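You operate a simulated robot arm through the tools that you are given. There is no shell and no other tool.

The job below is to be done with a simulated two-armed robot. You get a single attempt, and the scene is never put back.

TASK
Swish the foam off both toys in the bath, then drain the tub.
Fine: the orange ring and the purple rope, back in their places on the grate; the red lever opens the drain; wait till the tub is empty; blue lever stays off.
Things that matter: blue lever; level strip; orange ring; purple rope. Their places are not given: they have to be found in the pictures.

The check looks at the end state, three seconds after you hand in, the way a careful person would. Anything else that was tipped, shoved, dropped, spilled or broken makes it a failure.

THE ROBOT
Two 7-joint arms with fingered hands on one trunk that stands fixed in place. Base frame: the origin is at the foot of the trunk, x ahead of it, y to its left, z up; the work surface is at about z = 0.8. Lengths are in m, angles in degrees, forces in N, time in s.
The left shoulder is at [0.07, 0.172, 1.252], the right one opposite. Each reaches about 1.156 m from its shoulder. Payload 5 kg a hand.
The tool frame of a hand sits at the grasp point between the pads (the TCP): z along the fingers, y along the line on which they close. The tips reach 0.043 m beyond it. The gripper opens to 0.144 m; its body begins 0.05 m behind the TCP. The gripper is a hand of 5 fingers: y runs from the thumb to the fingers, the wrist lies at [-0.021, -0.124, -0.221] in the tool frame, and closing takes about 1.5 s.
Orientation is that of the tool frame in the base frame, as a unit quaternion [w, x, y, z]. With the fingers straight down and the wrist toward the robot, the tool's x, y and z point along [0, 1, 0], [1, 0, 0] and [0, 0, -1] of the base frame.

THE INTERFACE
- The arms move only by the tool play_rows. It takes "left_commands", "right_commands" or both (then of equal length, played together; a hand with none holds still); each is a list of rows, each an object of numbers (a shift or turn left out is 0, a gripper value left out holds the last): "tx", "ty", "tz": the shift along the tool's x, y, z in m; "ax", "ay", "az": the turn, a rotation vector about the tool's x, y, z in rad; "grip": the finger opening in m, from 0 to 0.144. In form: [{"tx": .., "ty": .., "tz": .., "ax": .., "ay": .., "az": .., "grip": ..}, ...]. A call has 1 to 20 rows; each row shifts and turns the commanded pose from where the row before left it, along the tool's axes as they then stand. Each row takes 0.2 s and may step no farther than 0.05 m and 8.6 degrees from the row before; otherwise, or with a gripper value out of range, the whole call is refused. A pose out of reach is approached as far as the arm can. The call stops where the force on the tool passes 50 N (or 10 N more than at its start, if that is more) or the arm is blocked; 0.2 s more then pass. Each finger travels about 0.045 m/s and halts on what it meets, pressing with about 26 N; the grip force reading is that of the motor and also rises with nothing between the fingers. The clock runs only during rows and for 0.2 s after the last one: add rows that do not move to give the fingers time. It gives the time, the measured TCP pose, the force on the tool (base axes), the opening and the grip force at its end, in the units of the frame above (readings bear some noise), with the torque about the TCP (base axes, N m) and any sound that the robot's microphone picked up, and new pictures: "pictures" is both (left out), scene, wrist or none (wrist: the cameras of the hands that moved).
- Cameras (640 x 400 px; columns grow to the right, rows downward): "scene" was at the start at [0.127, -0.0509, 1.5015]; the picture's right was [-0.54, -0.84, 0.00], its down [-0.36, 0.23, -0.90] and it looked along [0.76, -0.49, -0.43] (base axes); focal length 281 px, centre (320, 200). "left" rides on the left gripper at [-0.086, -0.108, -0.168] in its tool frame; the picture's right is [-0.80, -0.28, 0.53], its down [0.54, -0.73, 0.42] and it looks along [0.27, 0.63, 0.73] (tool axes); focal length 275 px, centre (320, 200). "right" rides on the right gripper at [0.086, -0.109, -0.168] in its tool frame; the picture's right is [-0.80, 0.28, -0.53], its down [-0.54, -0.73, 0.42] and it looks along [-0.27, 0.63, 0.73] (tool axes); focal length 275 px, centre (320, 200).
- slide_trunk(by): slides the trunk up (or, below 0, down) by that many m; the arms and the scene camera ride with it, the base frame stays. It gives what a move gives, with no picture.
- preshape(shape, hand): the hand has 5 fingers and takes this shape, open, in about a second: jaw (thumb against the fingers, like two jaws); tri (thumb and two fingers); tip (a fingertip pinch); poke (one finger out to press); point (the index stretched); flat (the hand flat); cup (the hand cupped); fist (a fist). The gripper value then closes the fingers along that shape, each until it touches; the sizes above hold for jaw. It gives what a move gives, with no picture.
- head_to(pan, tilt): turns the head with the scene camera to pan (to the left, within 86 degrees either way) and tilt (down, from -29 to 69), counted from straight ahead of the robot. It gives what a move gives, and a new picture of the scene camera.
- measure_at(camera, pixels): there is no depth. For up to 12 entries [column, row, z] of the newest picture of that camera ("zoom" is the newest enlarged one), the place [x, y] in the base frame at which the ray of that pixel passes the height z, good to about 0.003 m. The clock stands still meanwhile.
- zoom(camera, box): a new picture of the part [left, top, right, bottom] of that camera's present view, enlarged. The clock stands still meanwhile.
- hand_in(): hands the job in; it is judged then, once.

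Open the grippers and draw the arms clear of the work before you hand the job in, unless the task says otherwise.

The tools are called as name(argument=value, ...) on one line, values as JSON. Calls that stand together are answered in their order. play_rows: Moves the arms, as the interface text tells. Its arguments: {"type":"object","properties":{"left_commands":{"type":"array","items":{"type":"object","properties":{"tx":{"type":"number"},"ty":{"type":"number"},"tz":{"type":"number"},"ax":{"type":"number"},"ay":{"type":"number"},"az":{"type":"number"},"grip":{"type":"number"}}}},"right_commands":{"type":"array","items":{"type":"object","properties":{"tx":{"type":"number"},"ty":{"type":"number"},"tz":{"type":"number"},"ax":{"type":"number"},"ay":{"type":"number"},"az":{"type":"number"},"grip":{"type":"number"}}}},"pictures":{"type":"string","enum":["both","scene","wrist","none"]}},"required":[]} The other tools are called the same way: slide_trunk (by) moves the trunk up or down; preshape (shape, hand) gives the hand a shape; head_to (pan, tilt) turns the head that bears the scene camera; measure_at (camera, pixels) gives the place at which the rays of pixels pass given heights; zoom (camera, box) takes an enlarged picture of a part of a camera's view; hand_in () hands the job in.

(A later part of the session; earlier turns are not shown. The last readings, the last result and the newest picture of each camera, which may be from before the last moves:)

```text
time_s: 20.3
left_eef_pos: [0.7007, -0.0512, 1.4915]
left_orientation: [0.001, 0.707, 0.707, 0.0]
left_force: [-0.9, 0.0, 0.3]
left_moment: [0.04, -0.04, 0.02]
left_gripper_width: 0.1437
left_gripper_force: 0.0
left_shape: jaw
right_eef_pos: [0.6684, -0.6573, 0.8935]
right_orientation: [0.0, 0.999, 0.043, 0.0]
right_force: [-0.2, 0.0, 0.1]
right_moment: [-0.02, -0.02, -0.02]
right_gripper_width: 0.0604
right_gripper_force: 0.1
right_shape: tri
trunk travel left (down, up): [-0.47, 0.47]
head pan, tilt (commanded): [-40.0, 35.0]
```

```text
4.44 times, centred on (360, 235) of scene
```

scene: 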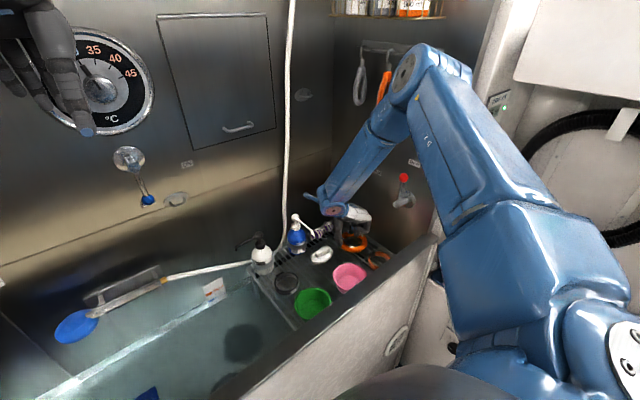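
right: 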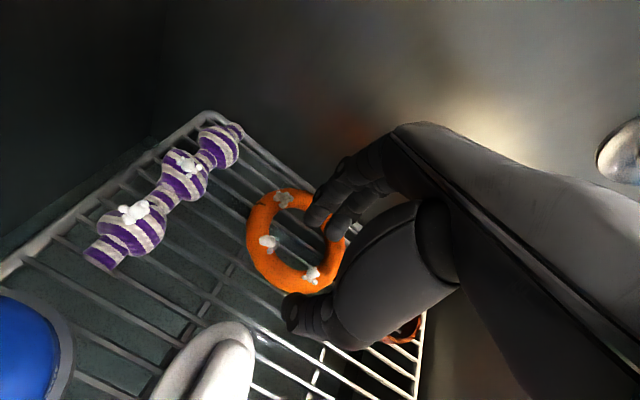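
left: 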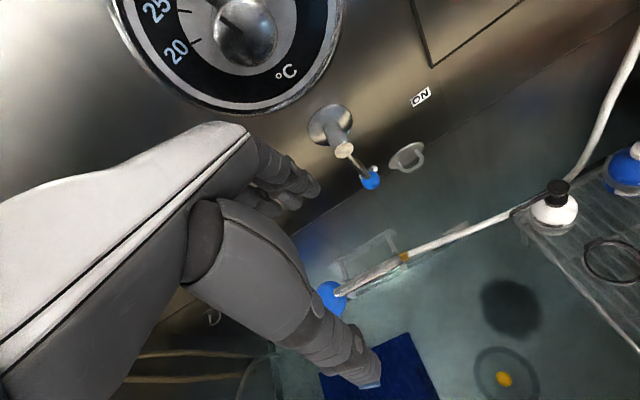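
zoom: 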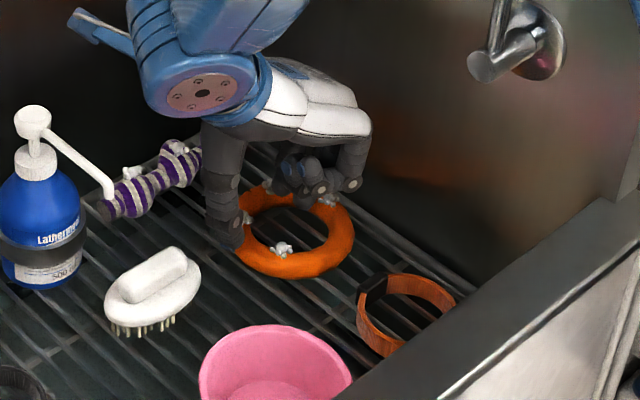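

Alignment matches the prediction (ring centre at (296,240), fingers over the hole, thumb just outside). I lower to about z=0.852 and check forces.

play_rows(right_commands=[{"tz": 0.012}, {"tz": 0.012}, {"tz": 0.01}, {"tz": 0.006}, {}])

zoom(camera="right", box=[200, 180, 400, 360])

zoom(camera="scene", box=[310, 200, 400, 270])

```text
time_s: 21.5
left_eef_pos: [0.6999, -0.0501, 1.4917]
left_orientation: [0.0, 0.707, 0.707, 0.0]
left_force: [-0.3, 0.1, -0.1]
left_moment: [0.02, -0.01, 0.0]
left_gripper_width: 0.1437
left_gripper_force: 0.1
left_shape: jaw
right_eef_pos: [0.6565, -0.6544, 0.8813]
right_orientation: [-0.001, 0.999, 0.044, 0.0]
right_force: [0.7, -0.4, -0.8]
right_moment: [-0.02, -0.02, 0.02]
right_gripper_width: 0.0603
right_gripper_force: 0.1
right_shape: tri
right hand out of reach, approached as far as the arm can: row 1, 2, 3, 4
trunk travel left (down, up): [-0.47, 0.47]
head pan, tilt (commanded): [-40.0, 35.0]
```

scene: 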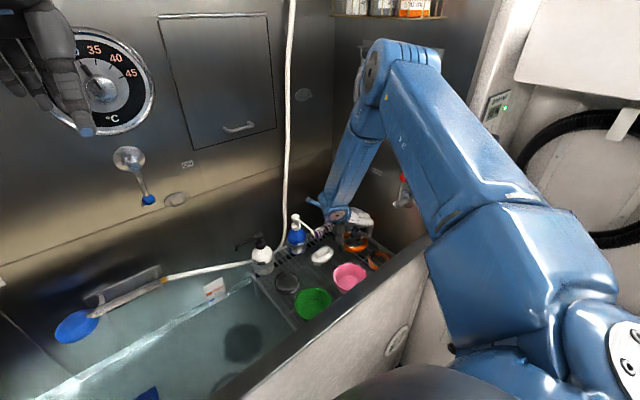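
right: 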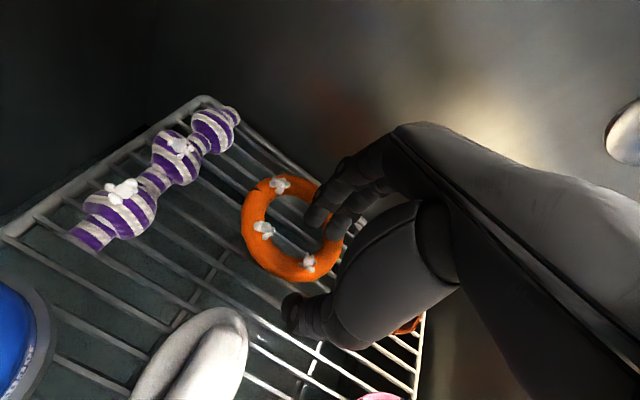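

```text
2.22 times, centred on (300, 270) of right
```

zoom: 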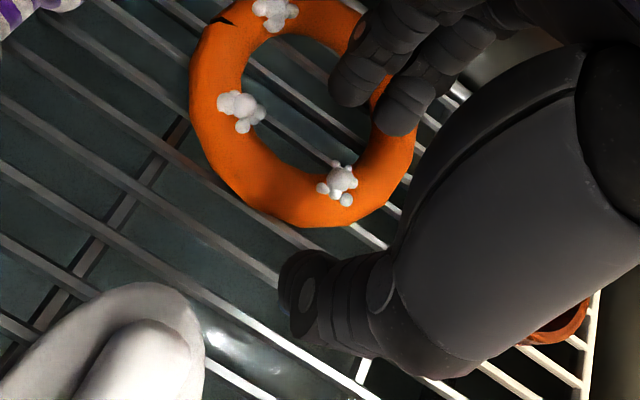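

```text
5.71 times, centred on (355, 235) of scene
```

zoom: 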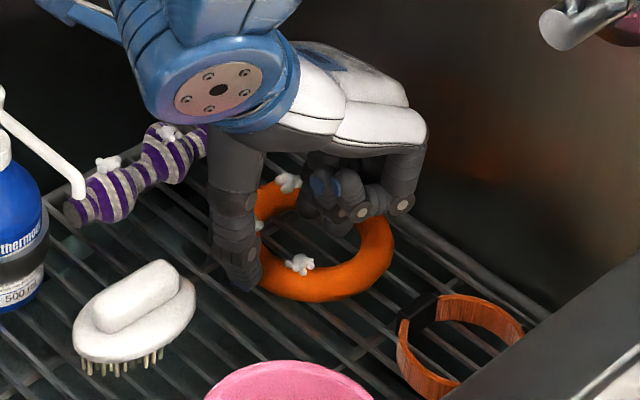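

The pose ran out of reach at yaw 85° (TCP stopped at z=0.881, x 0.6565), nothing was touched. I rise and turn back 25° in yaw to get out of the joint limit.

play_rows(right_commands=[{"tz": -0.02}, {"tz": -0.02}, {"tz": -0.02}, {"az": -0.145}, {"az": -0.145}, {"az": -0.146}, {}])

```text
time_s: 23.1
left_eef_pos: [0.7029, -0.0494, 1.4914]
left_orientation: [-0.001, 0.707, 0.707, -0.001]
left_force: [0.1, 0.0, 0.0]
left_moment: [-0.06, 0.03, -0.01]
left_gripper_width: 0.1436
left_gripper_force: 0.0
left_shape: jaw
right_eef_pos: [0.6569, -0.6544, 0.941]
right_orientation: [0.0, 0.966, 0.258, 0.0]
right_force: [0.4, -1.2, 0.0]
right_moment: [-0.01, 0.0, -0.01]
right_gripper_width: 0.0605
right_gripper_force: 0.1
right_shape: tri
trunk travel left (down, up): [-0.47, 0.47]
head pan, tilt (commanded): [-40.0, 35.0]
```

scene: 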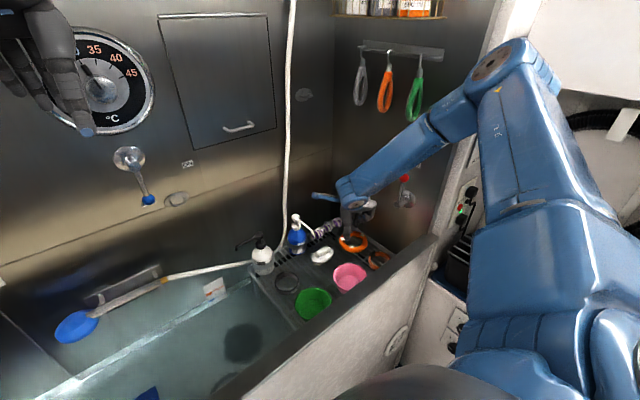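
right: 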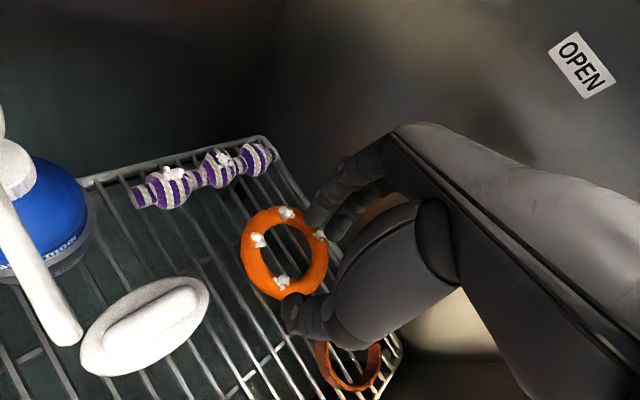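

At yaw 60° the posture looks freer. I shift to (0.655,-0.658) so the two fingers sit over the hole's middle and lower to about z=0.855.

play_rows(right_commands=[{"tx": -0.0035, "ty": 0.0021}, {"tz": 0.015}, {"tz": 0.015}, {"tz": 0.015}, {"tz": 0.015}, {"tz": 0.014}, {"tz": 0.012}, {}])

zoom(camera="right", box=[200, 180, 400, 360])

zoom(camera="scene", box=[310, 200, 400, 270])

```text
time_s: 24.9
left_eef_pos: [0.7005, -0.0505, 1.4919]
left_orientation: [0.0, 0.707, 0.707, 0.0]
left_force: [0.2, -0.1, -0.8]
left_moment: [0.03, 0.01, 0.04]
left_gripper_width: 0.1437
left_gripper_force: 0.1
left_shape: jaw
right_eef_pos: [0.6507, -0.6581, 0.861]
right_orientation: [0.0, 0.966, 0.259, 0.0]
right_force: [0.7, 0.5, 0.4]
right_moment: [0.0, 0.03, 0.02]
right_gripper_width: 0.0603
right_gripper_force: 0.0
right_shape: tri
right hand out of reach, approached as far as the arm can: row 7
trunk travel left (down, up): [-0.47, 0.47]
head pan, tilt (commanded): [-40.0, 35.0]
```

scene: 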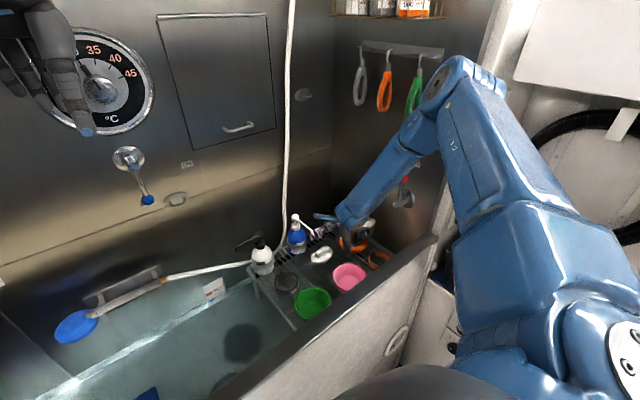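
right: 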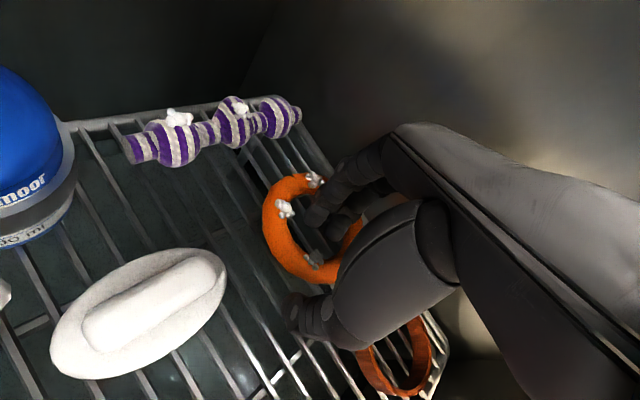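

```text
2.22 times, centred on (300, 270) of right
```

zoom: 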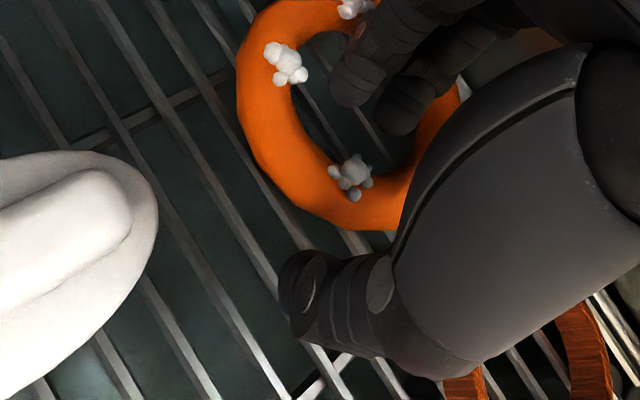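

```text
5.71 times, centred on (355, 235) of scene
```

zoom: 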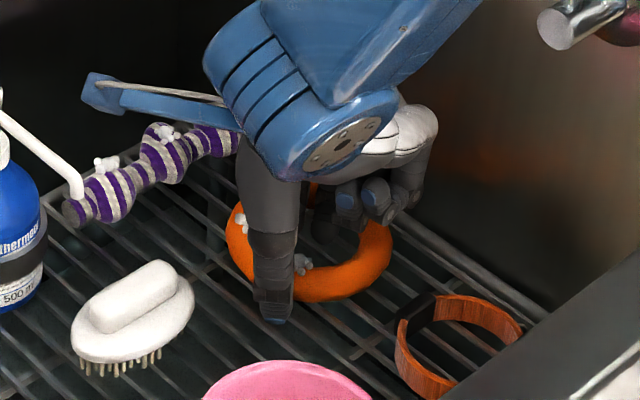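

Again short of reach at z=0.861 with the trunk raised. I rise 0.11 m clear of the grate, then bring the trunk back down 0.12 to change the arm posture.

play_rows(right_commands=[{"tz": -0.02}, {"tz": -0.03}, {"tz": -0.03}, {"tz": -0.03}, {"tz": -0.03}, {"tz": -0.03}, {"tz": -0.03}], pictures="none")

slide_trunk(by=-0.12)

head_to(pan=-40, tilt=35)

```text
time_s: 26.5
left_eef_pos: [0.6997, -0.0489, 1.4919]
left_orientation: [-0.001, 0.707, 0.707, -0.001]
left_force: [-0.6, 0.1, 0.6]
left_moment: [-0.01, 0.02, -0.02]
left_gripper_width: 0.1438
left_gripper_force: 0.1
left_shape: jaw
right_eef_pos: [0.6507, -0.6567, 1.0648]
right_orientation: [0.0, 0.966, 0.259, 0.0]
right_force: [-1.2, 0.1, -0.7]
right_moment: [-0.02, -0.01, 0.0]
right_gripper_width: 0.0606
right_gripper_force: 0.1
right_shape: tri
trunk travel left (down, up): [-0.47, 0.47]
head pan, tilt (commanded): [-40.0, 35.0]
```

```text
time_s: 28.0
left_eef_pos: [0.7002, -0.0504, 1.3727]
left_orientation: [0.0, 0.707, 0.707, 0.0]
left_force: [0.0, 0.5, 0.5]
left_moment: [0.01, 0.01, 0.04]
left_gripper_width: 0.1439
left_gripper_force: 0.1
left_shape: jaw
right_eef_pos: [0.6508, -0.656, 0.9439]
right_orientation: [0.0, 0.966, 0.258, 0.0]
right_force: [0.1, -0.5, 0.1]
right_moment: [0.03, 0.0, 0.01]
right_gripper_width: 0.0607
right_gripper_force: 0.0
right_shape: tri
trunk travel left (down, up): [-0.35, 0.59]
head pan, tilt (commanded): [-40.0, 35.0]
```

```text
time_s: 28.6
left_eef_pos: [0.7001, -0.051, 1.3723]
left_orientation: [0.0, 0.707, 0.707, 0.0]
left_force: [0.1, 0.9, 0.6]
left_moment: [-0.01, -0.02, -0.01]
left_gripper_width: 0.1435
left_gripper_force: 0.1
left_shape: jaw
right_eef_pos: [0.6508, -0.6579, 0.9439]
right_orientation: [0.0, 0.966, 0.258, 0.0]
right_force: [-0.5, -0.6, -0.2]
right_moment: [-0.03, 0.01, 0.0]
right_gripper_width: 0.0603
right_gripper_force: 0.0
right_shape: tri
trunk travel left (down, up): [-0.35, 0.59]
head pan, tilt (commanded): [-40.0, 35.0]
```

scene: 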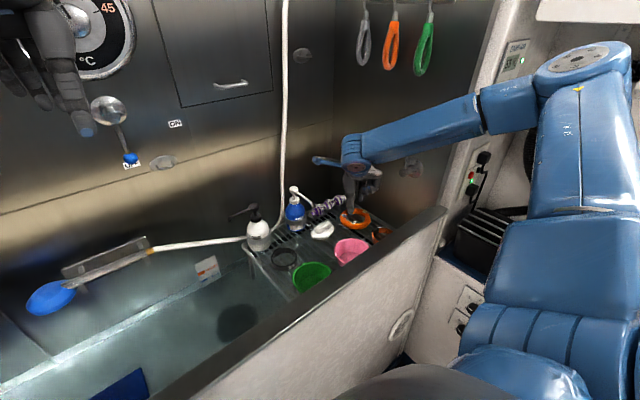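

The forearm is flatter now. I adjust to (0.655,-0.658) and lower from 0.944 toward 0.855.

play_rows(right_commands=[{"tx": 0.0035, "ty": 0.002}, {"tz": 0.015}, {"tz": 0.015}, {"tz": 0.015}, {"tz": 0.015}, {"tz": 0.015}, {"tz": 0.012}, {}])

zoom(camera="right", box=[200, 180, 400, 360])

zoom(camera="scene", box=[310, 180, 400, 250])

```text
time_s: 30.4
left_eef_pos: [0.7011, -0.0507, 1.3719]
left_orientation: [0.0, 0.707, 0.708, 0.0]
left_force: [-0.2, -0.7, -0.3]
left_moment: [0.0, -0.02, 0.01]
left_gripper_width: 0.1435
left_gripper_force: 0.0
left_shape: jaw
right_eef_pos: [0.6548, -0.6571, 0.856]
right_orientation: [0.0, 0.966, 0.258, -0.001]
right_force: [0.2, 0.1, 0.3]
right_moment: [0.01, -0.04, 0.0]
right_gripper_width: 0.0605
right_gripper_force: 0.1
right_shape: tri
trunk travel left (down, up): [-0.35, 0.59]
head pan, tilt (commanded): [-40.0, 35.0]
```

scene: 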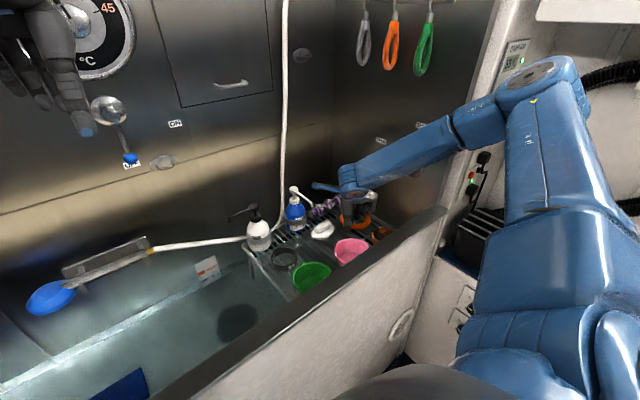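
right: 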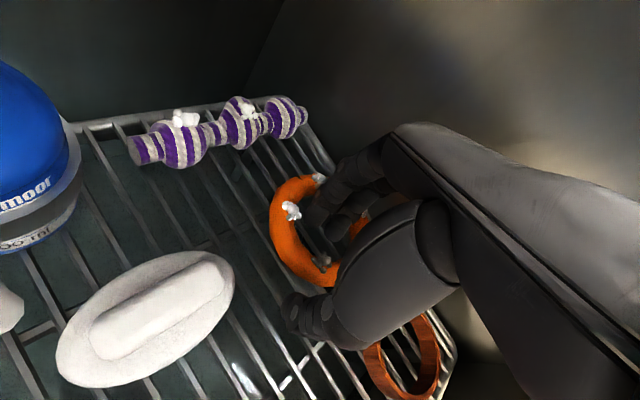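

```text
2.22 times, centred on (300, 270) of right
```

zoom: 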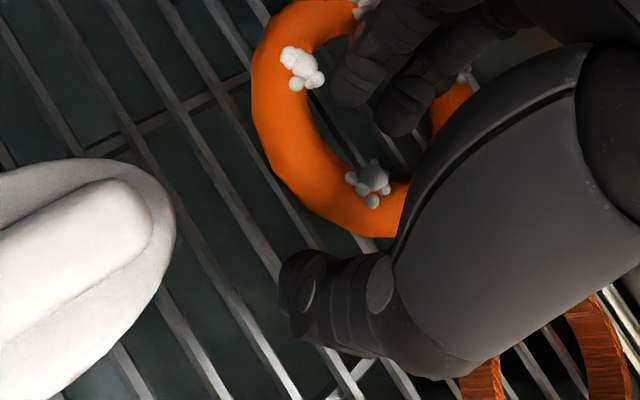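

```text
5.71 times, centred on (355, 215) of scene
```

zoom: 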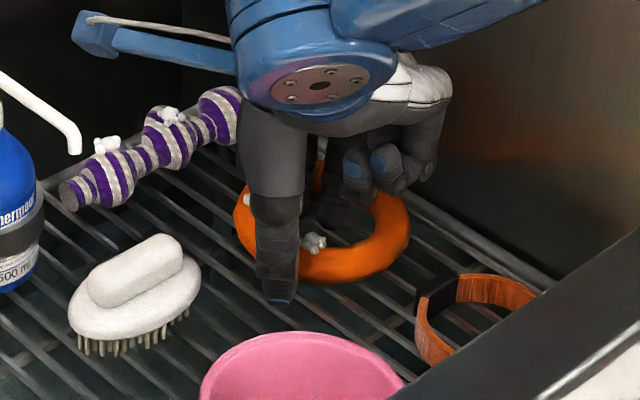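

The hand reached z=0.856 with no contact, fingers over the hole and thumb outside. I lower in 3 mm steps to about 0.845.

play_rows(right_commands=[{"tz": 0.003}, {"tz": 0.003}, {"tz": 0.003}, {"tz": 0.002}, {}])

zoom(camera="right", box=[200, 180, 400, 360])

zoom(camera="scene", box=[320, 180, 400, 240])

```text
time_s: 31.6
left_eef_pos: [0.7003, -0.0499, 1.37]
left_orientation: [0.0, 0.708, 0.707, 0.0]
left_force: [0.0, 0.1, 0.1]
left_moment: [-0.01, 0.02, -0.01]
left_gripper_width: 0.1436
left_gripper_force: 0.0
left_shape: jaw
right_eef_pos: [0.6558, -0.6577, 0.8446]
right_orientation: [-0.001, 0.966, 0.258, 0.001]
right_force: [-1.1, 0.3, 0.0]
right_moment: [0.02, -0.01, 0.0]
right_gripper_width: 0.0601
right_gripper_force: 0.1
right_shape: tri
trunk travel left (down, up): [-0.35, 0.59]
head pan, tilt (commanded): [-40.0, 35.0]
```

scene: 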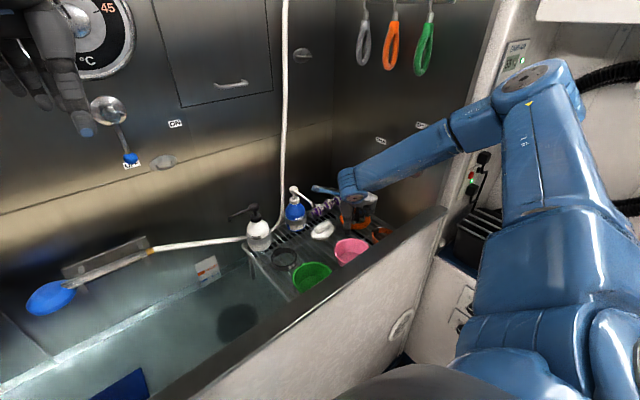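
right: 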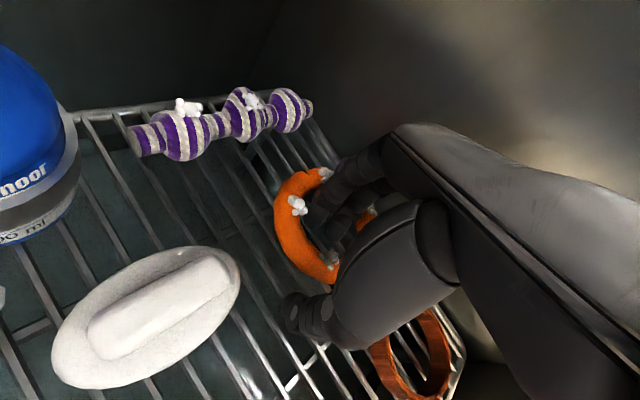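

```text
2.22 times, centred on (300, 270) of right
```

zoom: 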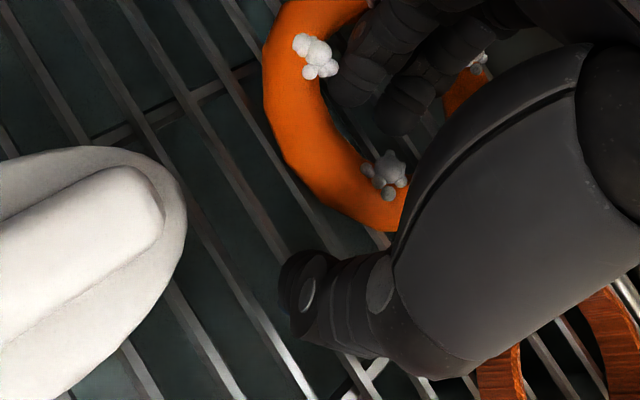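

```text
6.67 times, centred on (360, 210) of scene
```

zoom: 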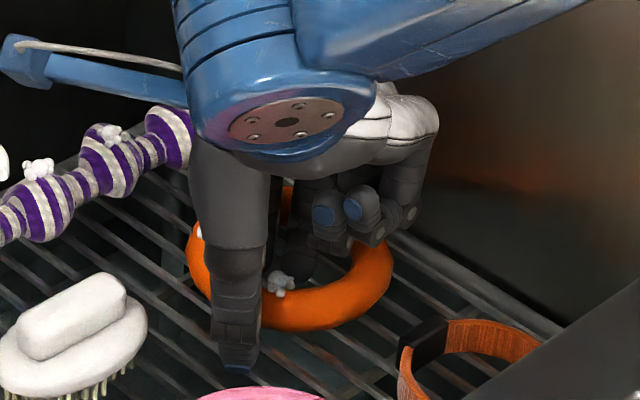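

Fingers are in the hole and no contact force yet. I lower another 4 mm gently to get deeper on the tube.

play_rows(right_commands=[{"tz": 0.002}, {"tz": 0.002}, {}], pictures="none")

```text
time_s: 32.4
left_eef_pos: [0.699, -0.0482, 1.3725]
left_orientation: [0.001, 0.707, 0.707, 0.0]
left_force: [-0.4, -0.2, 0.3]
left_moment: [-0.03, 0.01, 0.0]
left_gripper_width: 0.144
left_gripper_force: 0.1
left_shape: jaw
right_eef_pos: [0.6548, -0.6567, 0.8446]
right_orientation: [0.002, 0.966, 0.259, 0.001]
right_force: [1.0, 0.2, 22.1]
right_moment: [0.51, 0.18, 0.06]
right_gripper_width: 0.061
right_gripper_force: 0.2
right_shape: tri
trunk travel left (down, up): [-0.35, 0.59]
head pan, tilt (commanded): [-40.0, 35.0]
```

Contact at z=0.8446 (22 N up) — thumb or fingertips touch the grate bars. I back off 5 mm and close the fingers on the tube.

play_rows(right_commands=[{"tz": -0.005}, {"grip": 0.04}, {"grip": 0.03}, {"grip": 0.02}, {"grip": 0.0}, {}, {}, {}, {}, {}])

zoom(camera="right", box=[200, 180, 400, 360])

zoom(camera="scene", box=[320, 180, 400, 240])

```text
time_s: 34.6
left_eef_pos: [0.701, -0.0497, 1.3709]
left_orientation: [0.0, 0.707, 0.707, 0.0]
left_force: [-0.3, -1.0, 0.1]
left_moment: [0.03, 0.01, 0.02]
left_gripper_width: 0.1437
left_gripper_force: 0.1
left_shape: jaw
right_eef_pos: [0.6556, -0.657, 0.845]
right_orientation: [0.0, 0.966, 0.258, 0.001]
right_force: [-0.2, 0.1, -0.1]
right_moment: [0.01, 0.0, -0.02]
right_gripper_width: 0.0227
right_gripper_force: 26.2
right_shape: tri
trunk travel left (down, up): [-0.35, 0.59]
head pan, tilt (commanded): [-40.0, 35.0]
```

scene: 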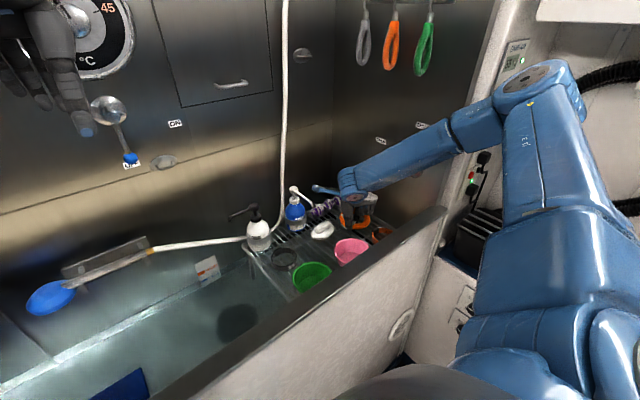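
right: 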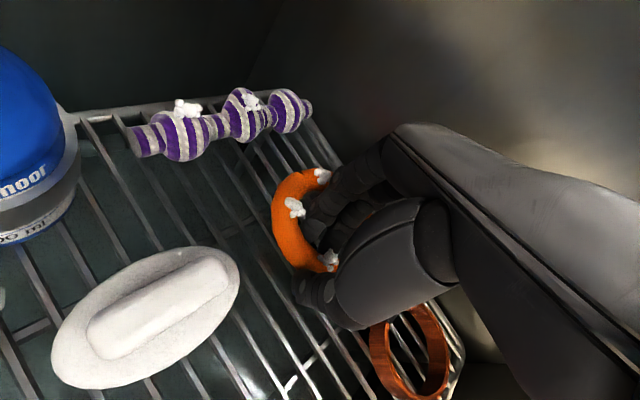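

```text
2.22 times, centred on (300, 270) of right
```

zoom: 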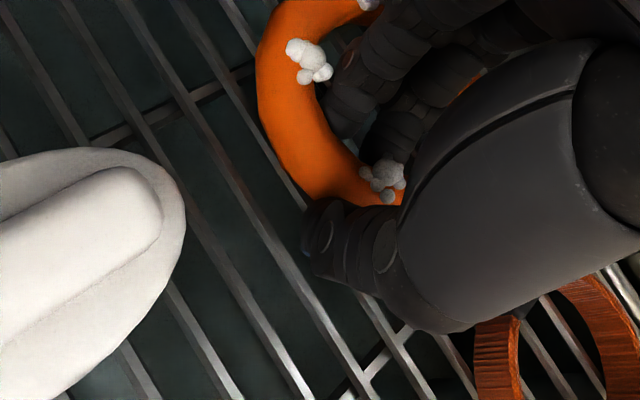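

```text
6.67 times, centred on (360, 210) of scene
```

zoom: 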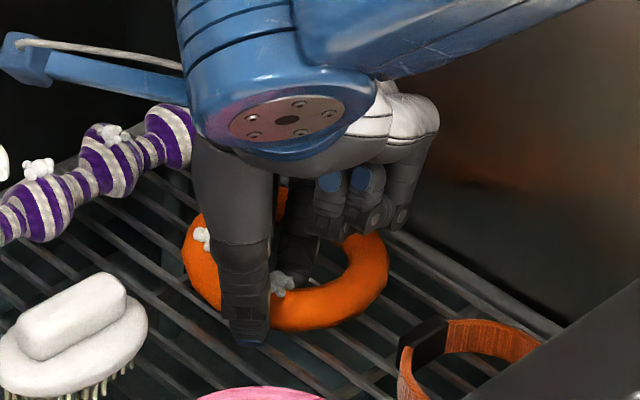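

Grip holds at width 0.0227 with 26 N; the grasp pose is (0.6556,-0.657,0.845). I lift 6 cm straight up and check that the ring comes along.

play_rows(right_commands=[{"tz": -0.01}, {"tz": -0.015}, {"tz": -0.015}, {"tz": -0.02}, {}])

zoom(camera="scene", box=[310, 160, 410, 235])

```text
time_s: 35.8
left_eef_pos: [0.7002, -0.0508, 1.3716]
left_orientation: [0.0, 0.707, 0.707, 0.0]
left_force: [-0.2, 0.4, 0.0]
left_moment: [-0.05, 0.03, -0.01]
left_gripper_width: 0.1436
left_gripper_force: 0.2
left_shape: jaw
right_eef_pos: [0.6561, -0.6565, 0.9061]
right_orientation: [0.0, 0.966, 0.259, 0.0]
right_force: [-1.1, -1.0, -0.5]
right_moment: [0.04, 0.07, 0.03]
right_gripper_width: 0.0229
right_gripper_force: 26.2
right_shape: tri
trunk travel left (down, up): [-0.35, 0.59]
head pan, tilt (commanded): [-40.0, 35.0]
```

scene: 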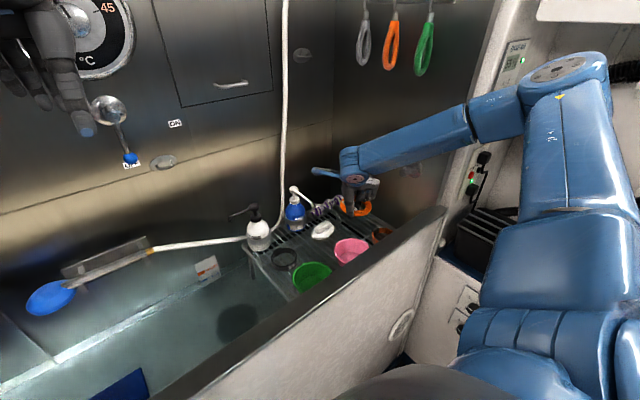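
right: 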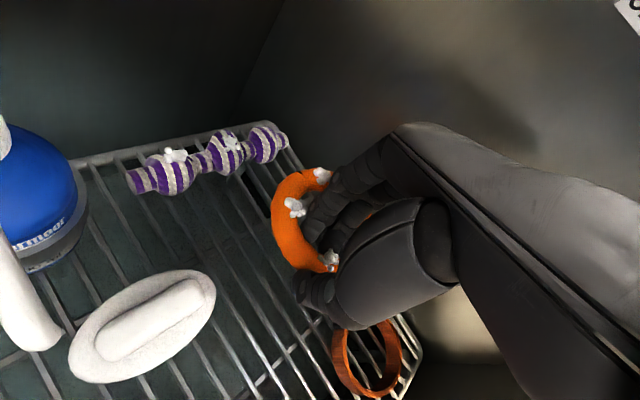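

```text
5.33 times, centred on (360, 198) of scene
```

zoom: 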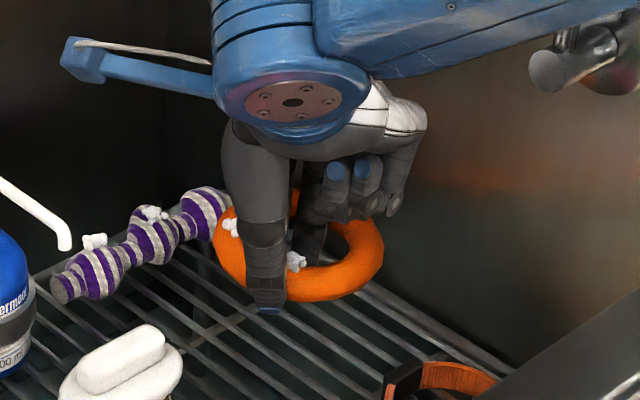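

The ring comes up cleanly. I rise to z≈1.02 and at the same time shift the left hand 15 cm to the left, out of the way.

play_rows(right_commands=[{"tz": -0.019}, {"tz": -0.019}, {"tz": -0.019}, {"tz": -0.019}, {"tz": -0.019}, {"tz": -0.019}], left_commands=[{"tx": 0.025}, {"tx": 0.025}, {"tx": 0.025}, {"tx": 0.025}, {"tx": 0.025}, {"tx": 0.025}])

```text
time_s: 37.2
left_eef_pos: [0.6992, 0.0998, 1.3724]
left_orientation: [0.0, 0.707, 0.707, 0.0]
left_force: [-1.2, 1.3, 0.2]
left_moment: [-0.03, 0.0, 0.01]
left_gripper_width: 0.1439
left_gripper_force: 0.0
left_shape: jaw
right_eef_pos: [0.6557, -0.6551, 1.0222]
right_orientation: [0.002, 0.966, 0.258, 0.0]
right_force: [0.0, -0.6, 0.0]
right_moment: [0.03, -0.02, -0.02]
right_gripper_width: 0.023
right_gripper_force: 26.3
right_shape: tri
trunk travel left (down, up): [-0.35, 0.59]
head pan, tilt (commanded): [-40.0, 35.0]
```

scene: 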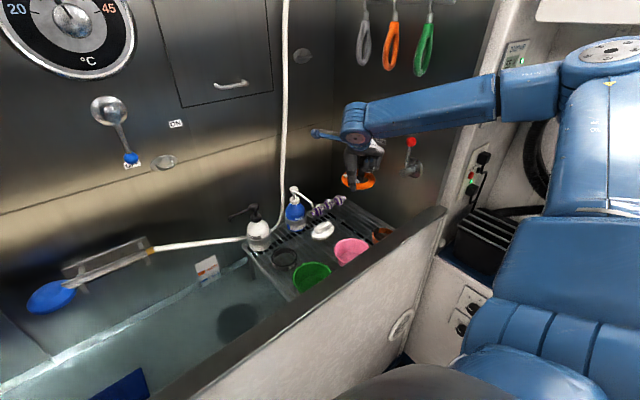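
right: 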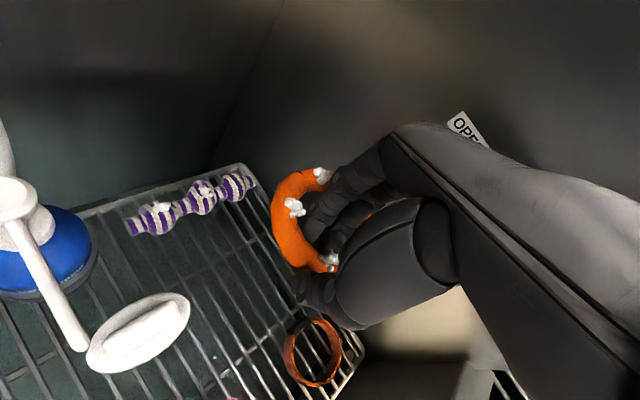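
left: 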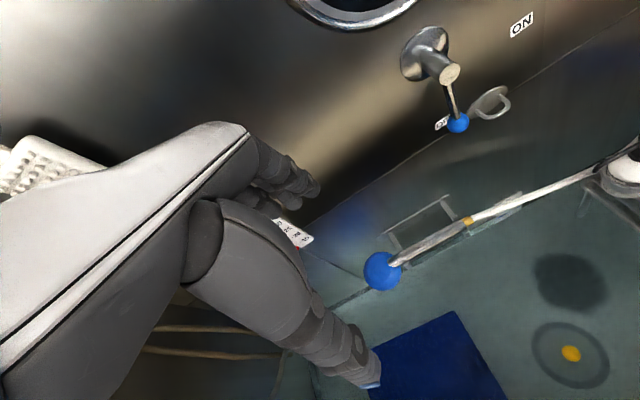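

The ring hangs level with its foam still on. I carry it left over the bowls, turn the yaw back to about 15° midway, and continue to above open water near (0.66,-0.155).

play_rows(right_commands=[{"tx": 0.0179, "ty": -0.0309}, {"tx": 0.0179, "ty": -0.0309}, {"tx": 0.0179, "ty": -0.0309}, {"tx": 0.0179, "ty": -0.0309}, {"tx": 0.0179, "ty": -0.0309}, {"tx": 0.0179, "ty": -0.0309}, {"tx": 0.0179, "ty": -0.0309}, {"az": -0.131}, {"az": -0.131}, {"az": -0.131}, {"az": -0.131}, {"az": -0.131}, {"az": -0.131}, {"tx": 0.0345, "ty": -0.00925}, {"tx": 0.0345, "ty": -0.00925}, {"tx": 0.0345, "ty": -0.00925}, {"tx": 0.0345, "ty": -0.00925}, {"tx": 0.0345, "ty": -0.00925}, {"tx": 0.0345, "ty": -0.00925}, {"tx": 0.0345, "ty": -0.00925}])

```text
time_s: 41.4
left_eef_pos: [0.7029, 0.0989, 1.3709]
left_orientation: [0.0, 0.708, 0.707, -0.001]
left_force: [0.7, -0.8, -0.8]
left_moment: [0.01, 0.08, 0.02]
left_gripper_width: 0.1438
left_gripper_force: 0.0
left_shape: jaw
right_eef_pos: [0.6577, -0.1564, 1.0196]
right_orientation: [-0.001, 0.794, 0.608, -0.001]
right_force: [0.0, -0.1, 0.2]
right_moment: [0.0, 0.09, 0.02]
right_gripper_width: 0.023
right_gripper_force: 26.4
right_shape: tri
trunk travel left (down, up): [-0.35, 0.59]
head pan, tilt (commanded): [-40.0, 35.0]
```

scene: 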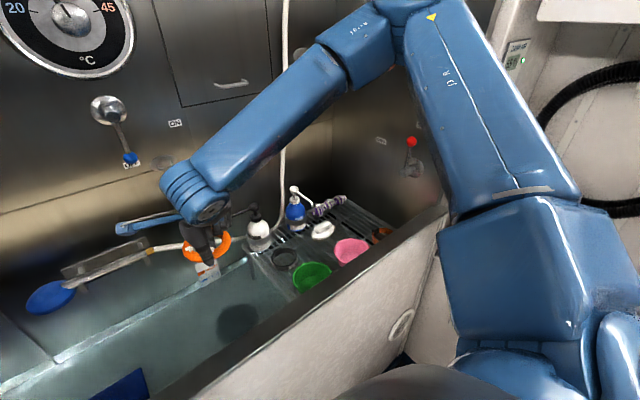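
right: 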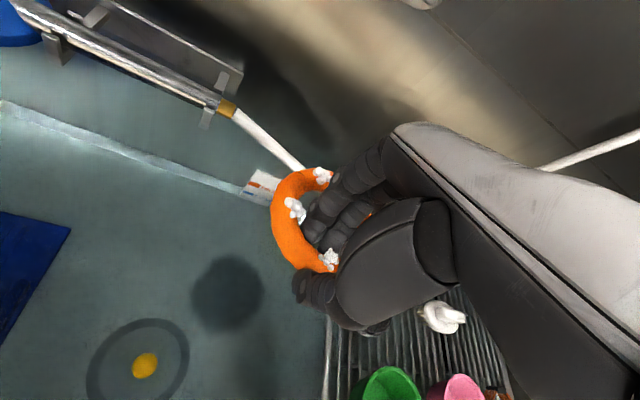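

The ring is over the water now at (0.658,-0.156,1.02). I turn the head to face this part and zoom in on the yellow item and dark patch in the tub.

head_to(pan=-10, tilt=48)

zoom(camera="right", box=[60, 230, 320, 400])

zoom(camera="right", box=[180, 140, 340, 240])

measure_at(camera="right", pixels=[[144, 366, 0.6], [144, 366, 0.65], [144, 366, 0.7], [227, 292, 0.6], [227, 292, 0.7], [0, 340, 0.6], [70, 230, 0.6], [130, 158, 0.65], [130, 158, 0.7], [130, 150, 0.7]])

```text
time_s: 42.4
left_eef_pos: [0.7005, 0.0968, 1.3715]
left_orientation: [0.0, 0.707, 0.707, 0.0]
left_force: [-0.1, 0.2, 0.4]
left_moment: [-0.03, 0.0, 0.0]
left_gripper_width: 0.1437
left_gripper_force: 0.1
left_shape: jaw
right_eef_pos: [0.657, -0.1578, 1.018]
right_orientation: [0.0, 0.793, 0.609, 0.0]
right_force: [0.9, -1.6, -0.8]
right_moment: [0.02, 0.02, 0.01]
right_gripper_width: 0.0227
right_gripper_force: 26.1
right_shape: tri
trunk travel left (down, up): [-0.35, 0.59]
head pan, tilt (commanded): [-10.0, 48.0]
```

scene: 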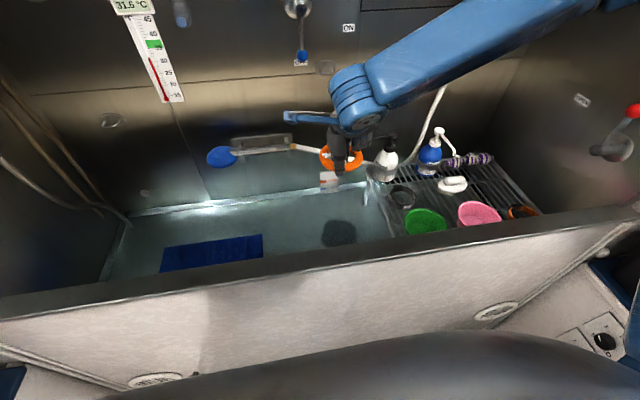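

```text
2.35 times, centred on (190, 315) of right
```

zoom: 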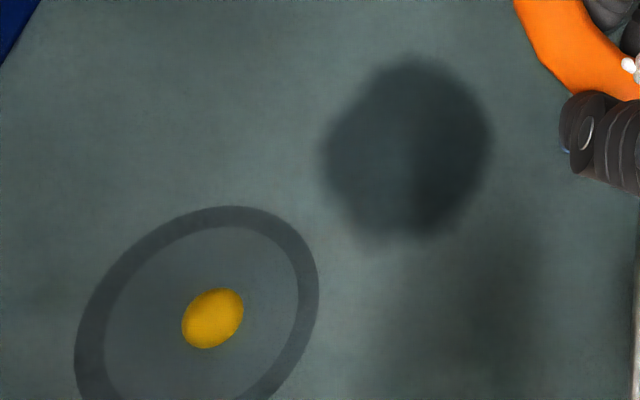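

```text
4.00 times, centred on (260, 190) of right
```

zoom: 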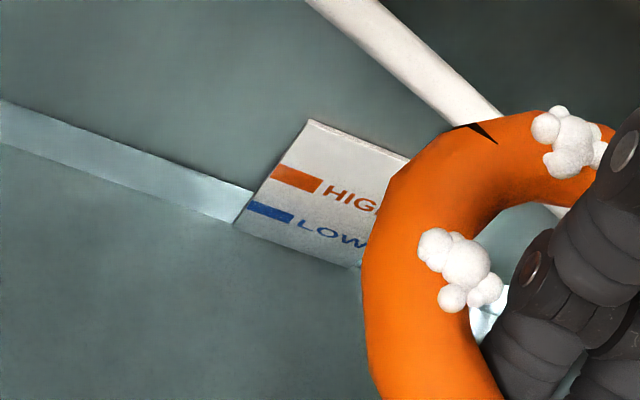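

```text
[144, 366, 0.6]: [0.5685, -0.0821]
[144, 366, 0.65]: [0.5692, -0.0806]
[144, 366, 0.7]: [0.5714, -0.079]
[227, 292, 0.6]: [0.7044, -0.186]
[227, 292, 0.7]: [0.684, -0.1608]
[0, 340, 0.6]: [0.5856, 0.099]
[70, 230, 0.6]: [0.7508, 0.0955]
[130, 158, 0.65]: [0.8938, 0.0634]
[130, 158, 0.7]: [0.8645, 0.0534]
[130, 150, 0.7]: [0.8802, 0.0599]
```

The strip's corners are visible in the wrist camera: top-left about (257,169.5), bottom-left (238,195.5). I zoom the scene on the strip and spray rack to triangulate the water level and obstacles.

zoom(camera="scene", box=[200, 120, 440, 270])

measure_at(camera="right", pixels=[[257, 169.5, 0.7], [257, 169.5, 0.75], [257, 169.5, 0.8], [238, 195.5, 0.6], [238, 195.5, 0.65], [238, 195.5, 0.7], [227, 106, 0.8], [227, 106, 0.85], [227, 106, 0.9], [180, 165, 0.7], [180, 178, 0.65]])

```text
2.67 times, centred on (320, 195) of scene
```

zoom: 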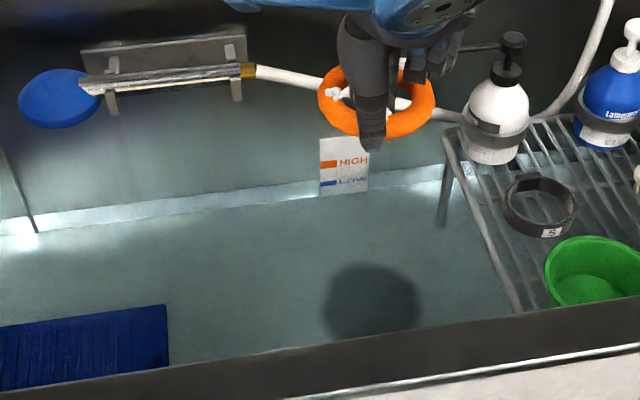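

```text
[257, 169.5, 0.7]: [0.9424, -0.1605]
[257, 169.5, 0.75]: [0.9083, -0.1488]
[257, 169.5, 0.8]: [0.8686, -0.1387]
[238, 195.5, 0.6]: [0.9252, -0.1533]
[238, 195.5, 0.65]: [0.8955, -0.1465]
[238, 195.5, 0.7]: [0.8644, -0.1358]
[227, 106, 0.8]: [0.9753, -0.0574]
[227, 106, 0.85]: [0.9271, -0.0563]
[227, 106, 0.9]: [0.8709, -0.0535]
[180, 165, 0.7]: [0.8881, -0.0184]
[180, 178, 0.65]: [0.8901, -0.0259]
```

Now the same strip corners and the brass collar in the scene: bottom-left (320,193), top-left (319.6,171.8), collar (293,146).

measure_at(camera="scene", pixels=[[319.6, 171.8, 0.7], [319.6, 171.8, 0.75], [319.6, 171.8, 0.8], [320, 193.1, 0.6], [320, 193.1, 0.65], [320, 193.1, 0.7], [293, 146, 0.8], [293, 146, 0.85], [293, 146, 0.9], [215, 204, 0.65], [458, 232, 0.8]])

```text
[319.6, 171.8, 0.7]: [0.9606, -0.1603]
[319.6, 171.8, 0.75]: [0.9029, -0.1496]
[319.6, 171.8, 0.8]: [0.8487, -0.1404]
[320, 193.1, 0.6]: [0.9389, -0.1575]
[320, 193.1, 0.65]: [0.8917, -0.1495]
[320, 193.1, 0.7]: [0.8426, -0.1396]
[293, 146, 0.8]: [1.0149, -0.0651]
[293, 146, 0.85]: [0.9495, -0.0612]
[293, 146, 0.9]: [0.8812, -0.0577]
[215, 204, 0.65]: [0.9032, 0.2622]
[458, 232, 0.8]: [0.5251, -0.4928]
```

The strip spans z≈0.64–0.74 on the back wall (x≈0.91), so the floor is near 0.635 and the water near LOW/HIGH (~0.67–0.69); the spray handle is at (0.826,-0.05,0.94). I move to (0.68,-0.03) away from the handle and lower toward z=0.80.

play_rows(right_commands=[{"tx": 0.026, "ty": -0.0022}, {"tx": 0.026, "ty": -0.0022}, {"tx": 0.026, "ty": -0.0022}, {"tx": 0.026, "ty": -0.0022}, {"tx": 0.026, "ty": -0.0022}, {"tz": 0.022}, {"tz": 0.022}, {"tz": 0.022}, {"tz": 0.022}, {"tz": 0.022}, {"tz": 0.022}, {"tz": 0.022}, {"tz": 0.022}, {"tz": 0.022}, {"tz": 0.022}])

zoom(camera="scene", box=[200, 120, 440, 270])

```text
time_s: 45.6
left_eef_pos: [0.7013, 0.0982, 1.3719]
left_orientation: [0.0, 0.707, 0.707, 0.0]
left_force: [0.5, 0.7, -0.3]
left_moment: [0.03, -0.01, -0.01]
left_gripper_width: 0.1439
left_gripper_force: 0.0
left_shape: jaw
right_eef_pos: [0.6457, -0.1861, 0.8799]
right_orientation: [-0.002, 0.793, 0.61, 0.0]
right_force: [-0.6, 0.4, -0.8]
right_moment: [0.02, 0.05, 0.03]
right_gripper_width: 0.023
right_gripper_force: 26.1
right_shape: tri
right hand out of reach, approached as far as the arm can: row 3, 4, 5, 6, 7, 8, 9, 10, 11, 12, 13, 14, 15
trunk travel left (down, up): [-0.35, 0.59]
head pan, tilt (commanded): [-10.0, 48.0]
```

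scene: 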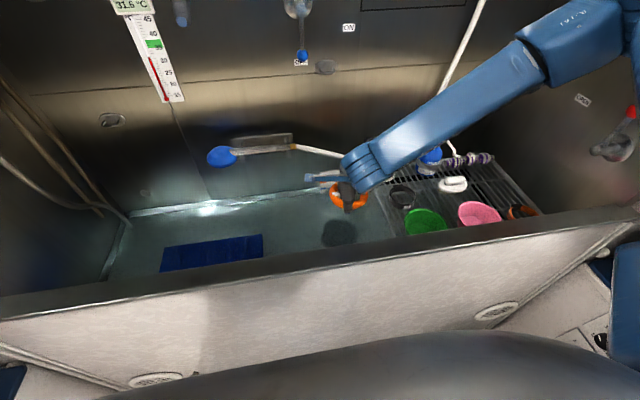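
right: 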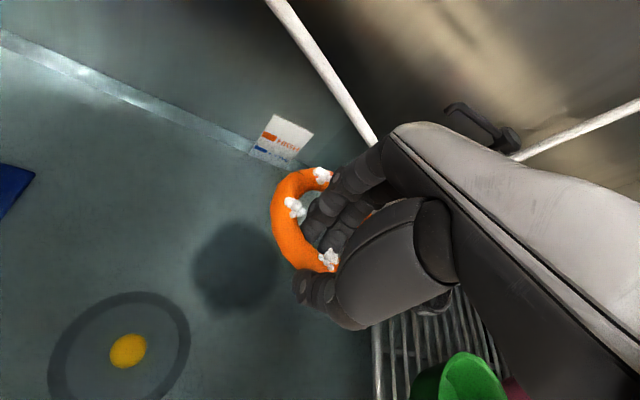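

```text
2.67 times, centred on (320, 195) of scene
```

zoom: 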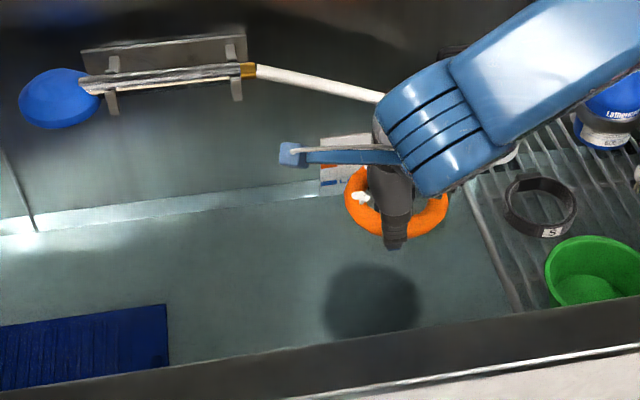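

The arm hit a joint limit because the hand is yawed the wrong way for this spot (forearm comes from the right). I yaw the hand -55° so the wrist trails to the right, which should free the arm.

play_rows(right_commands=[{"tz": -0.02}, {"az": -0.137}, {"az": -0.137}, {"az": -0.137}, {"az": -0.137}, {"az": -0.137}, {"az": -0.137}, {"az": -0.137}, {}])

```text
time_s: 47.6
left_eef_pos: [0.7003, 0.0986, 1.3709]
left_orientation: [0.0, 0.707, 0.707, 0.0]
left_force: [1.0, -0.6, 0.3]
left_moment: [-0.02, -0.01, -0.02]
left_gripper_width: 0.1437
left_gripper_force: 0.1
left_shape: jaw
right_eef_pos: [0.6454, -0.1878, 0.8981]
right_orientation: [0.0, 0.423, 0.906, 0.0]
right_force: [-0.2, -0.3, -0.2]
right_moment: [-0.02, 0.04, 0.01]
right_gripper_width: 0.0229
right_gripper_force: 26.0
right_shape: tri
trunk travel left (down, up): [-0.35, 0.59]
head pan, tilt (commanded): [-10.0, 48.0]
```

scene: 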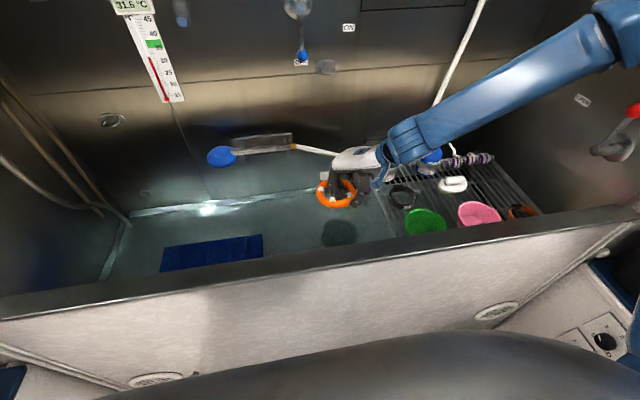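
right: 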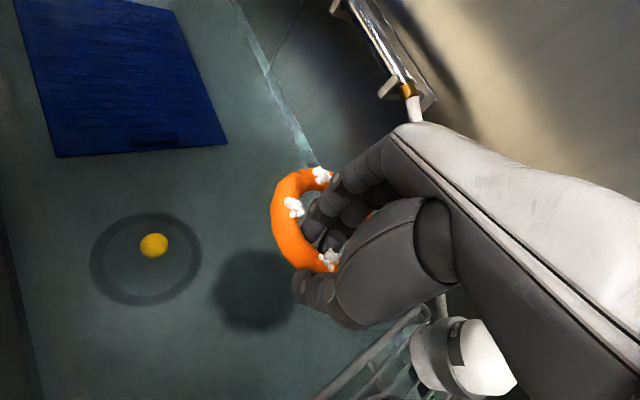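

The hand is free now at yaw -40°, with the ring leading over open water. I move on toward (0.689,-0.076) at this height.

play_rows(right_commands=[{"tx": 0.0116, "ty": 0.021}, {"tx": 0.0116, "ty": 0.021}, {"tx": 0.0116, "ty": 0.021}, {"tx": 0.0116, "ty": 0.021}, {"tx": 0.0116, "ty": 0.021}, {}])

head_to(pan=-30, tilt=40)

```text
time_s: 49.0
left_eef_pos: [0.7008, 0.0988, 1.372]
left_orientation: [-0.001, 0.707, 0.708, 0.0]
left_force: [0.4, -0.1, 0.1]
left_moment: [-0.02, 0.0, 0.01]
left_gripper_width: 0.1435
left_gripper_force: 0.1
left_shape: jaw
right_eef_pos: [0.6836, -0.0835, 0.9057]
right_orientation: [0.0, 0.423, 0.906, 0.002]
right_force: [0.2, -0.3, -0.5]
right_moment: [-0.04, 0.03, -0.03]
right_gripper_width: 0.023
right_gripper_force: 25.9
right_shape: tri
right hand out of reach, approached as far as the arm can: row 5
trunk travel left (down, up): [-0.35, 0.59]
head pan, tilt (commanded): [-10.0, 48.0]
```

scene: 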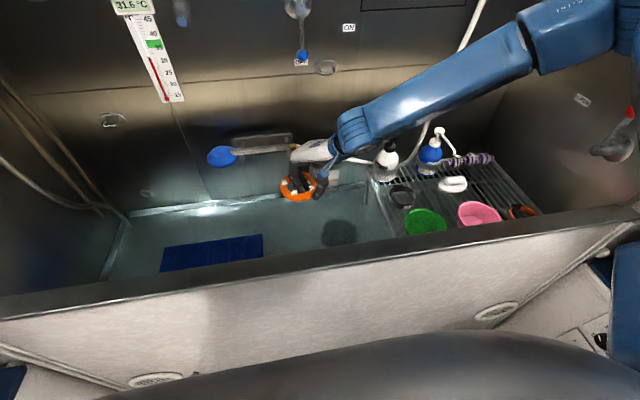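
right: 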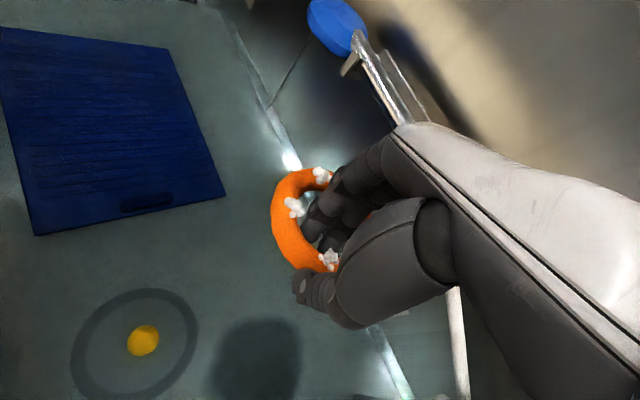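

```text
time_s: 49.8
left_eef_pos: [0.7012, 0.098, 1.3715]
left_orientation: [0.001, 0.707, 0.707, 0.0]
left_force: [0.3, 0.2, -0.3]
left_moment: [0.0, 0.01, -0.01]
left_gripper_width: 0.1434
left_gripper_force: 0.1
left_shape: jaw
right_eef_pos: [0.6843, -0.0836, 0.9071]
right_orientation: [0.0, 0.423, 0.906, 0.001]
right_force: [0.0, -0.5, -1.5]
right_moment: [0.0, 0.04, 0.02]
right_gripper_width: 0.0228
right_gripper_force: 26.1
right_shape: tri
trunk travel left (down, up): [-0.35, 0.59]
head pan, tilt (commanded): [-30.0, 40.0]
```

scene: 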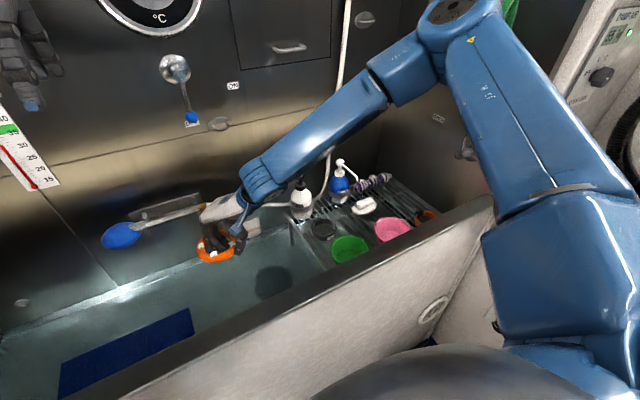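

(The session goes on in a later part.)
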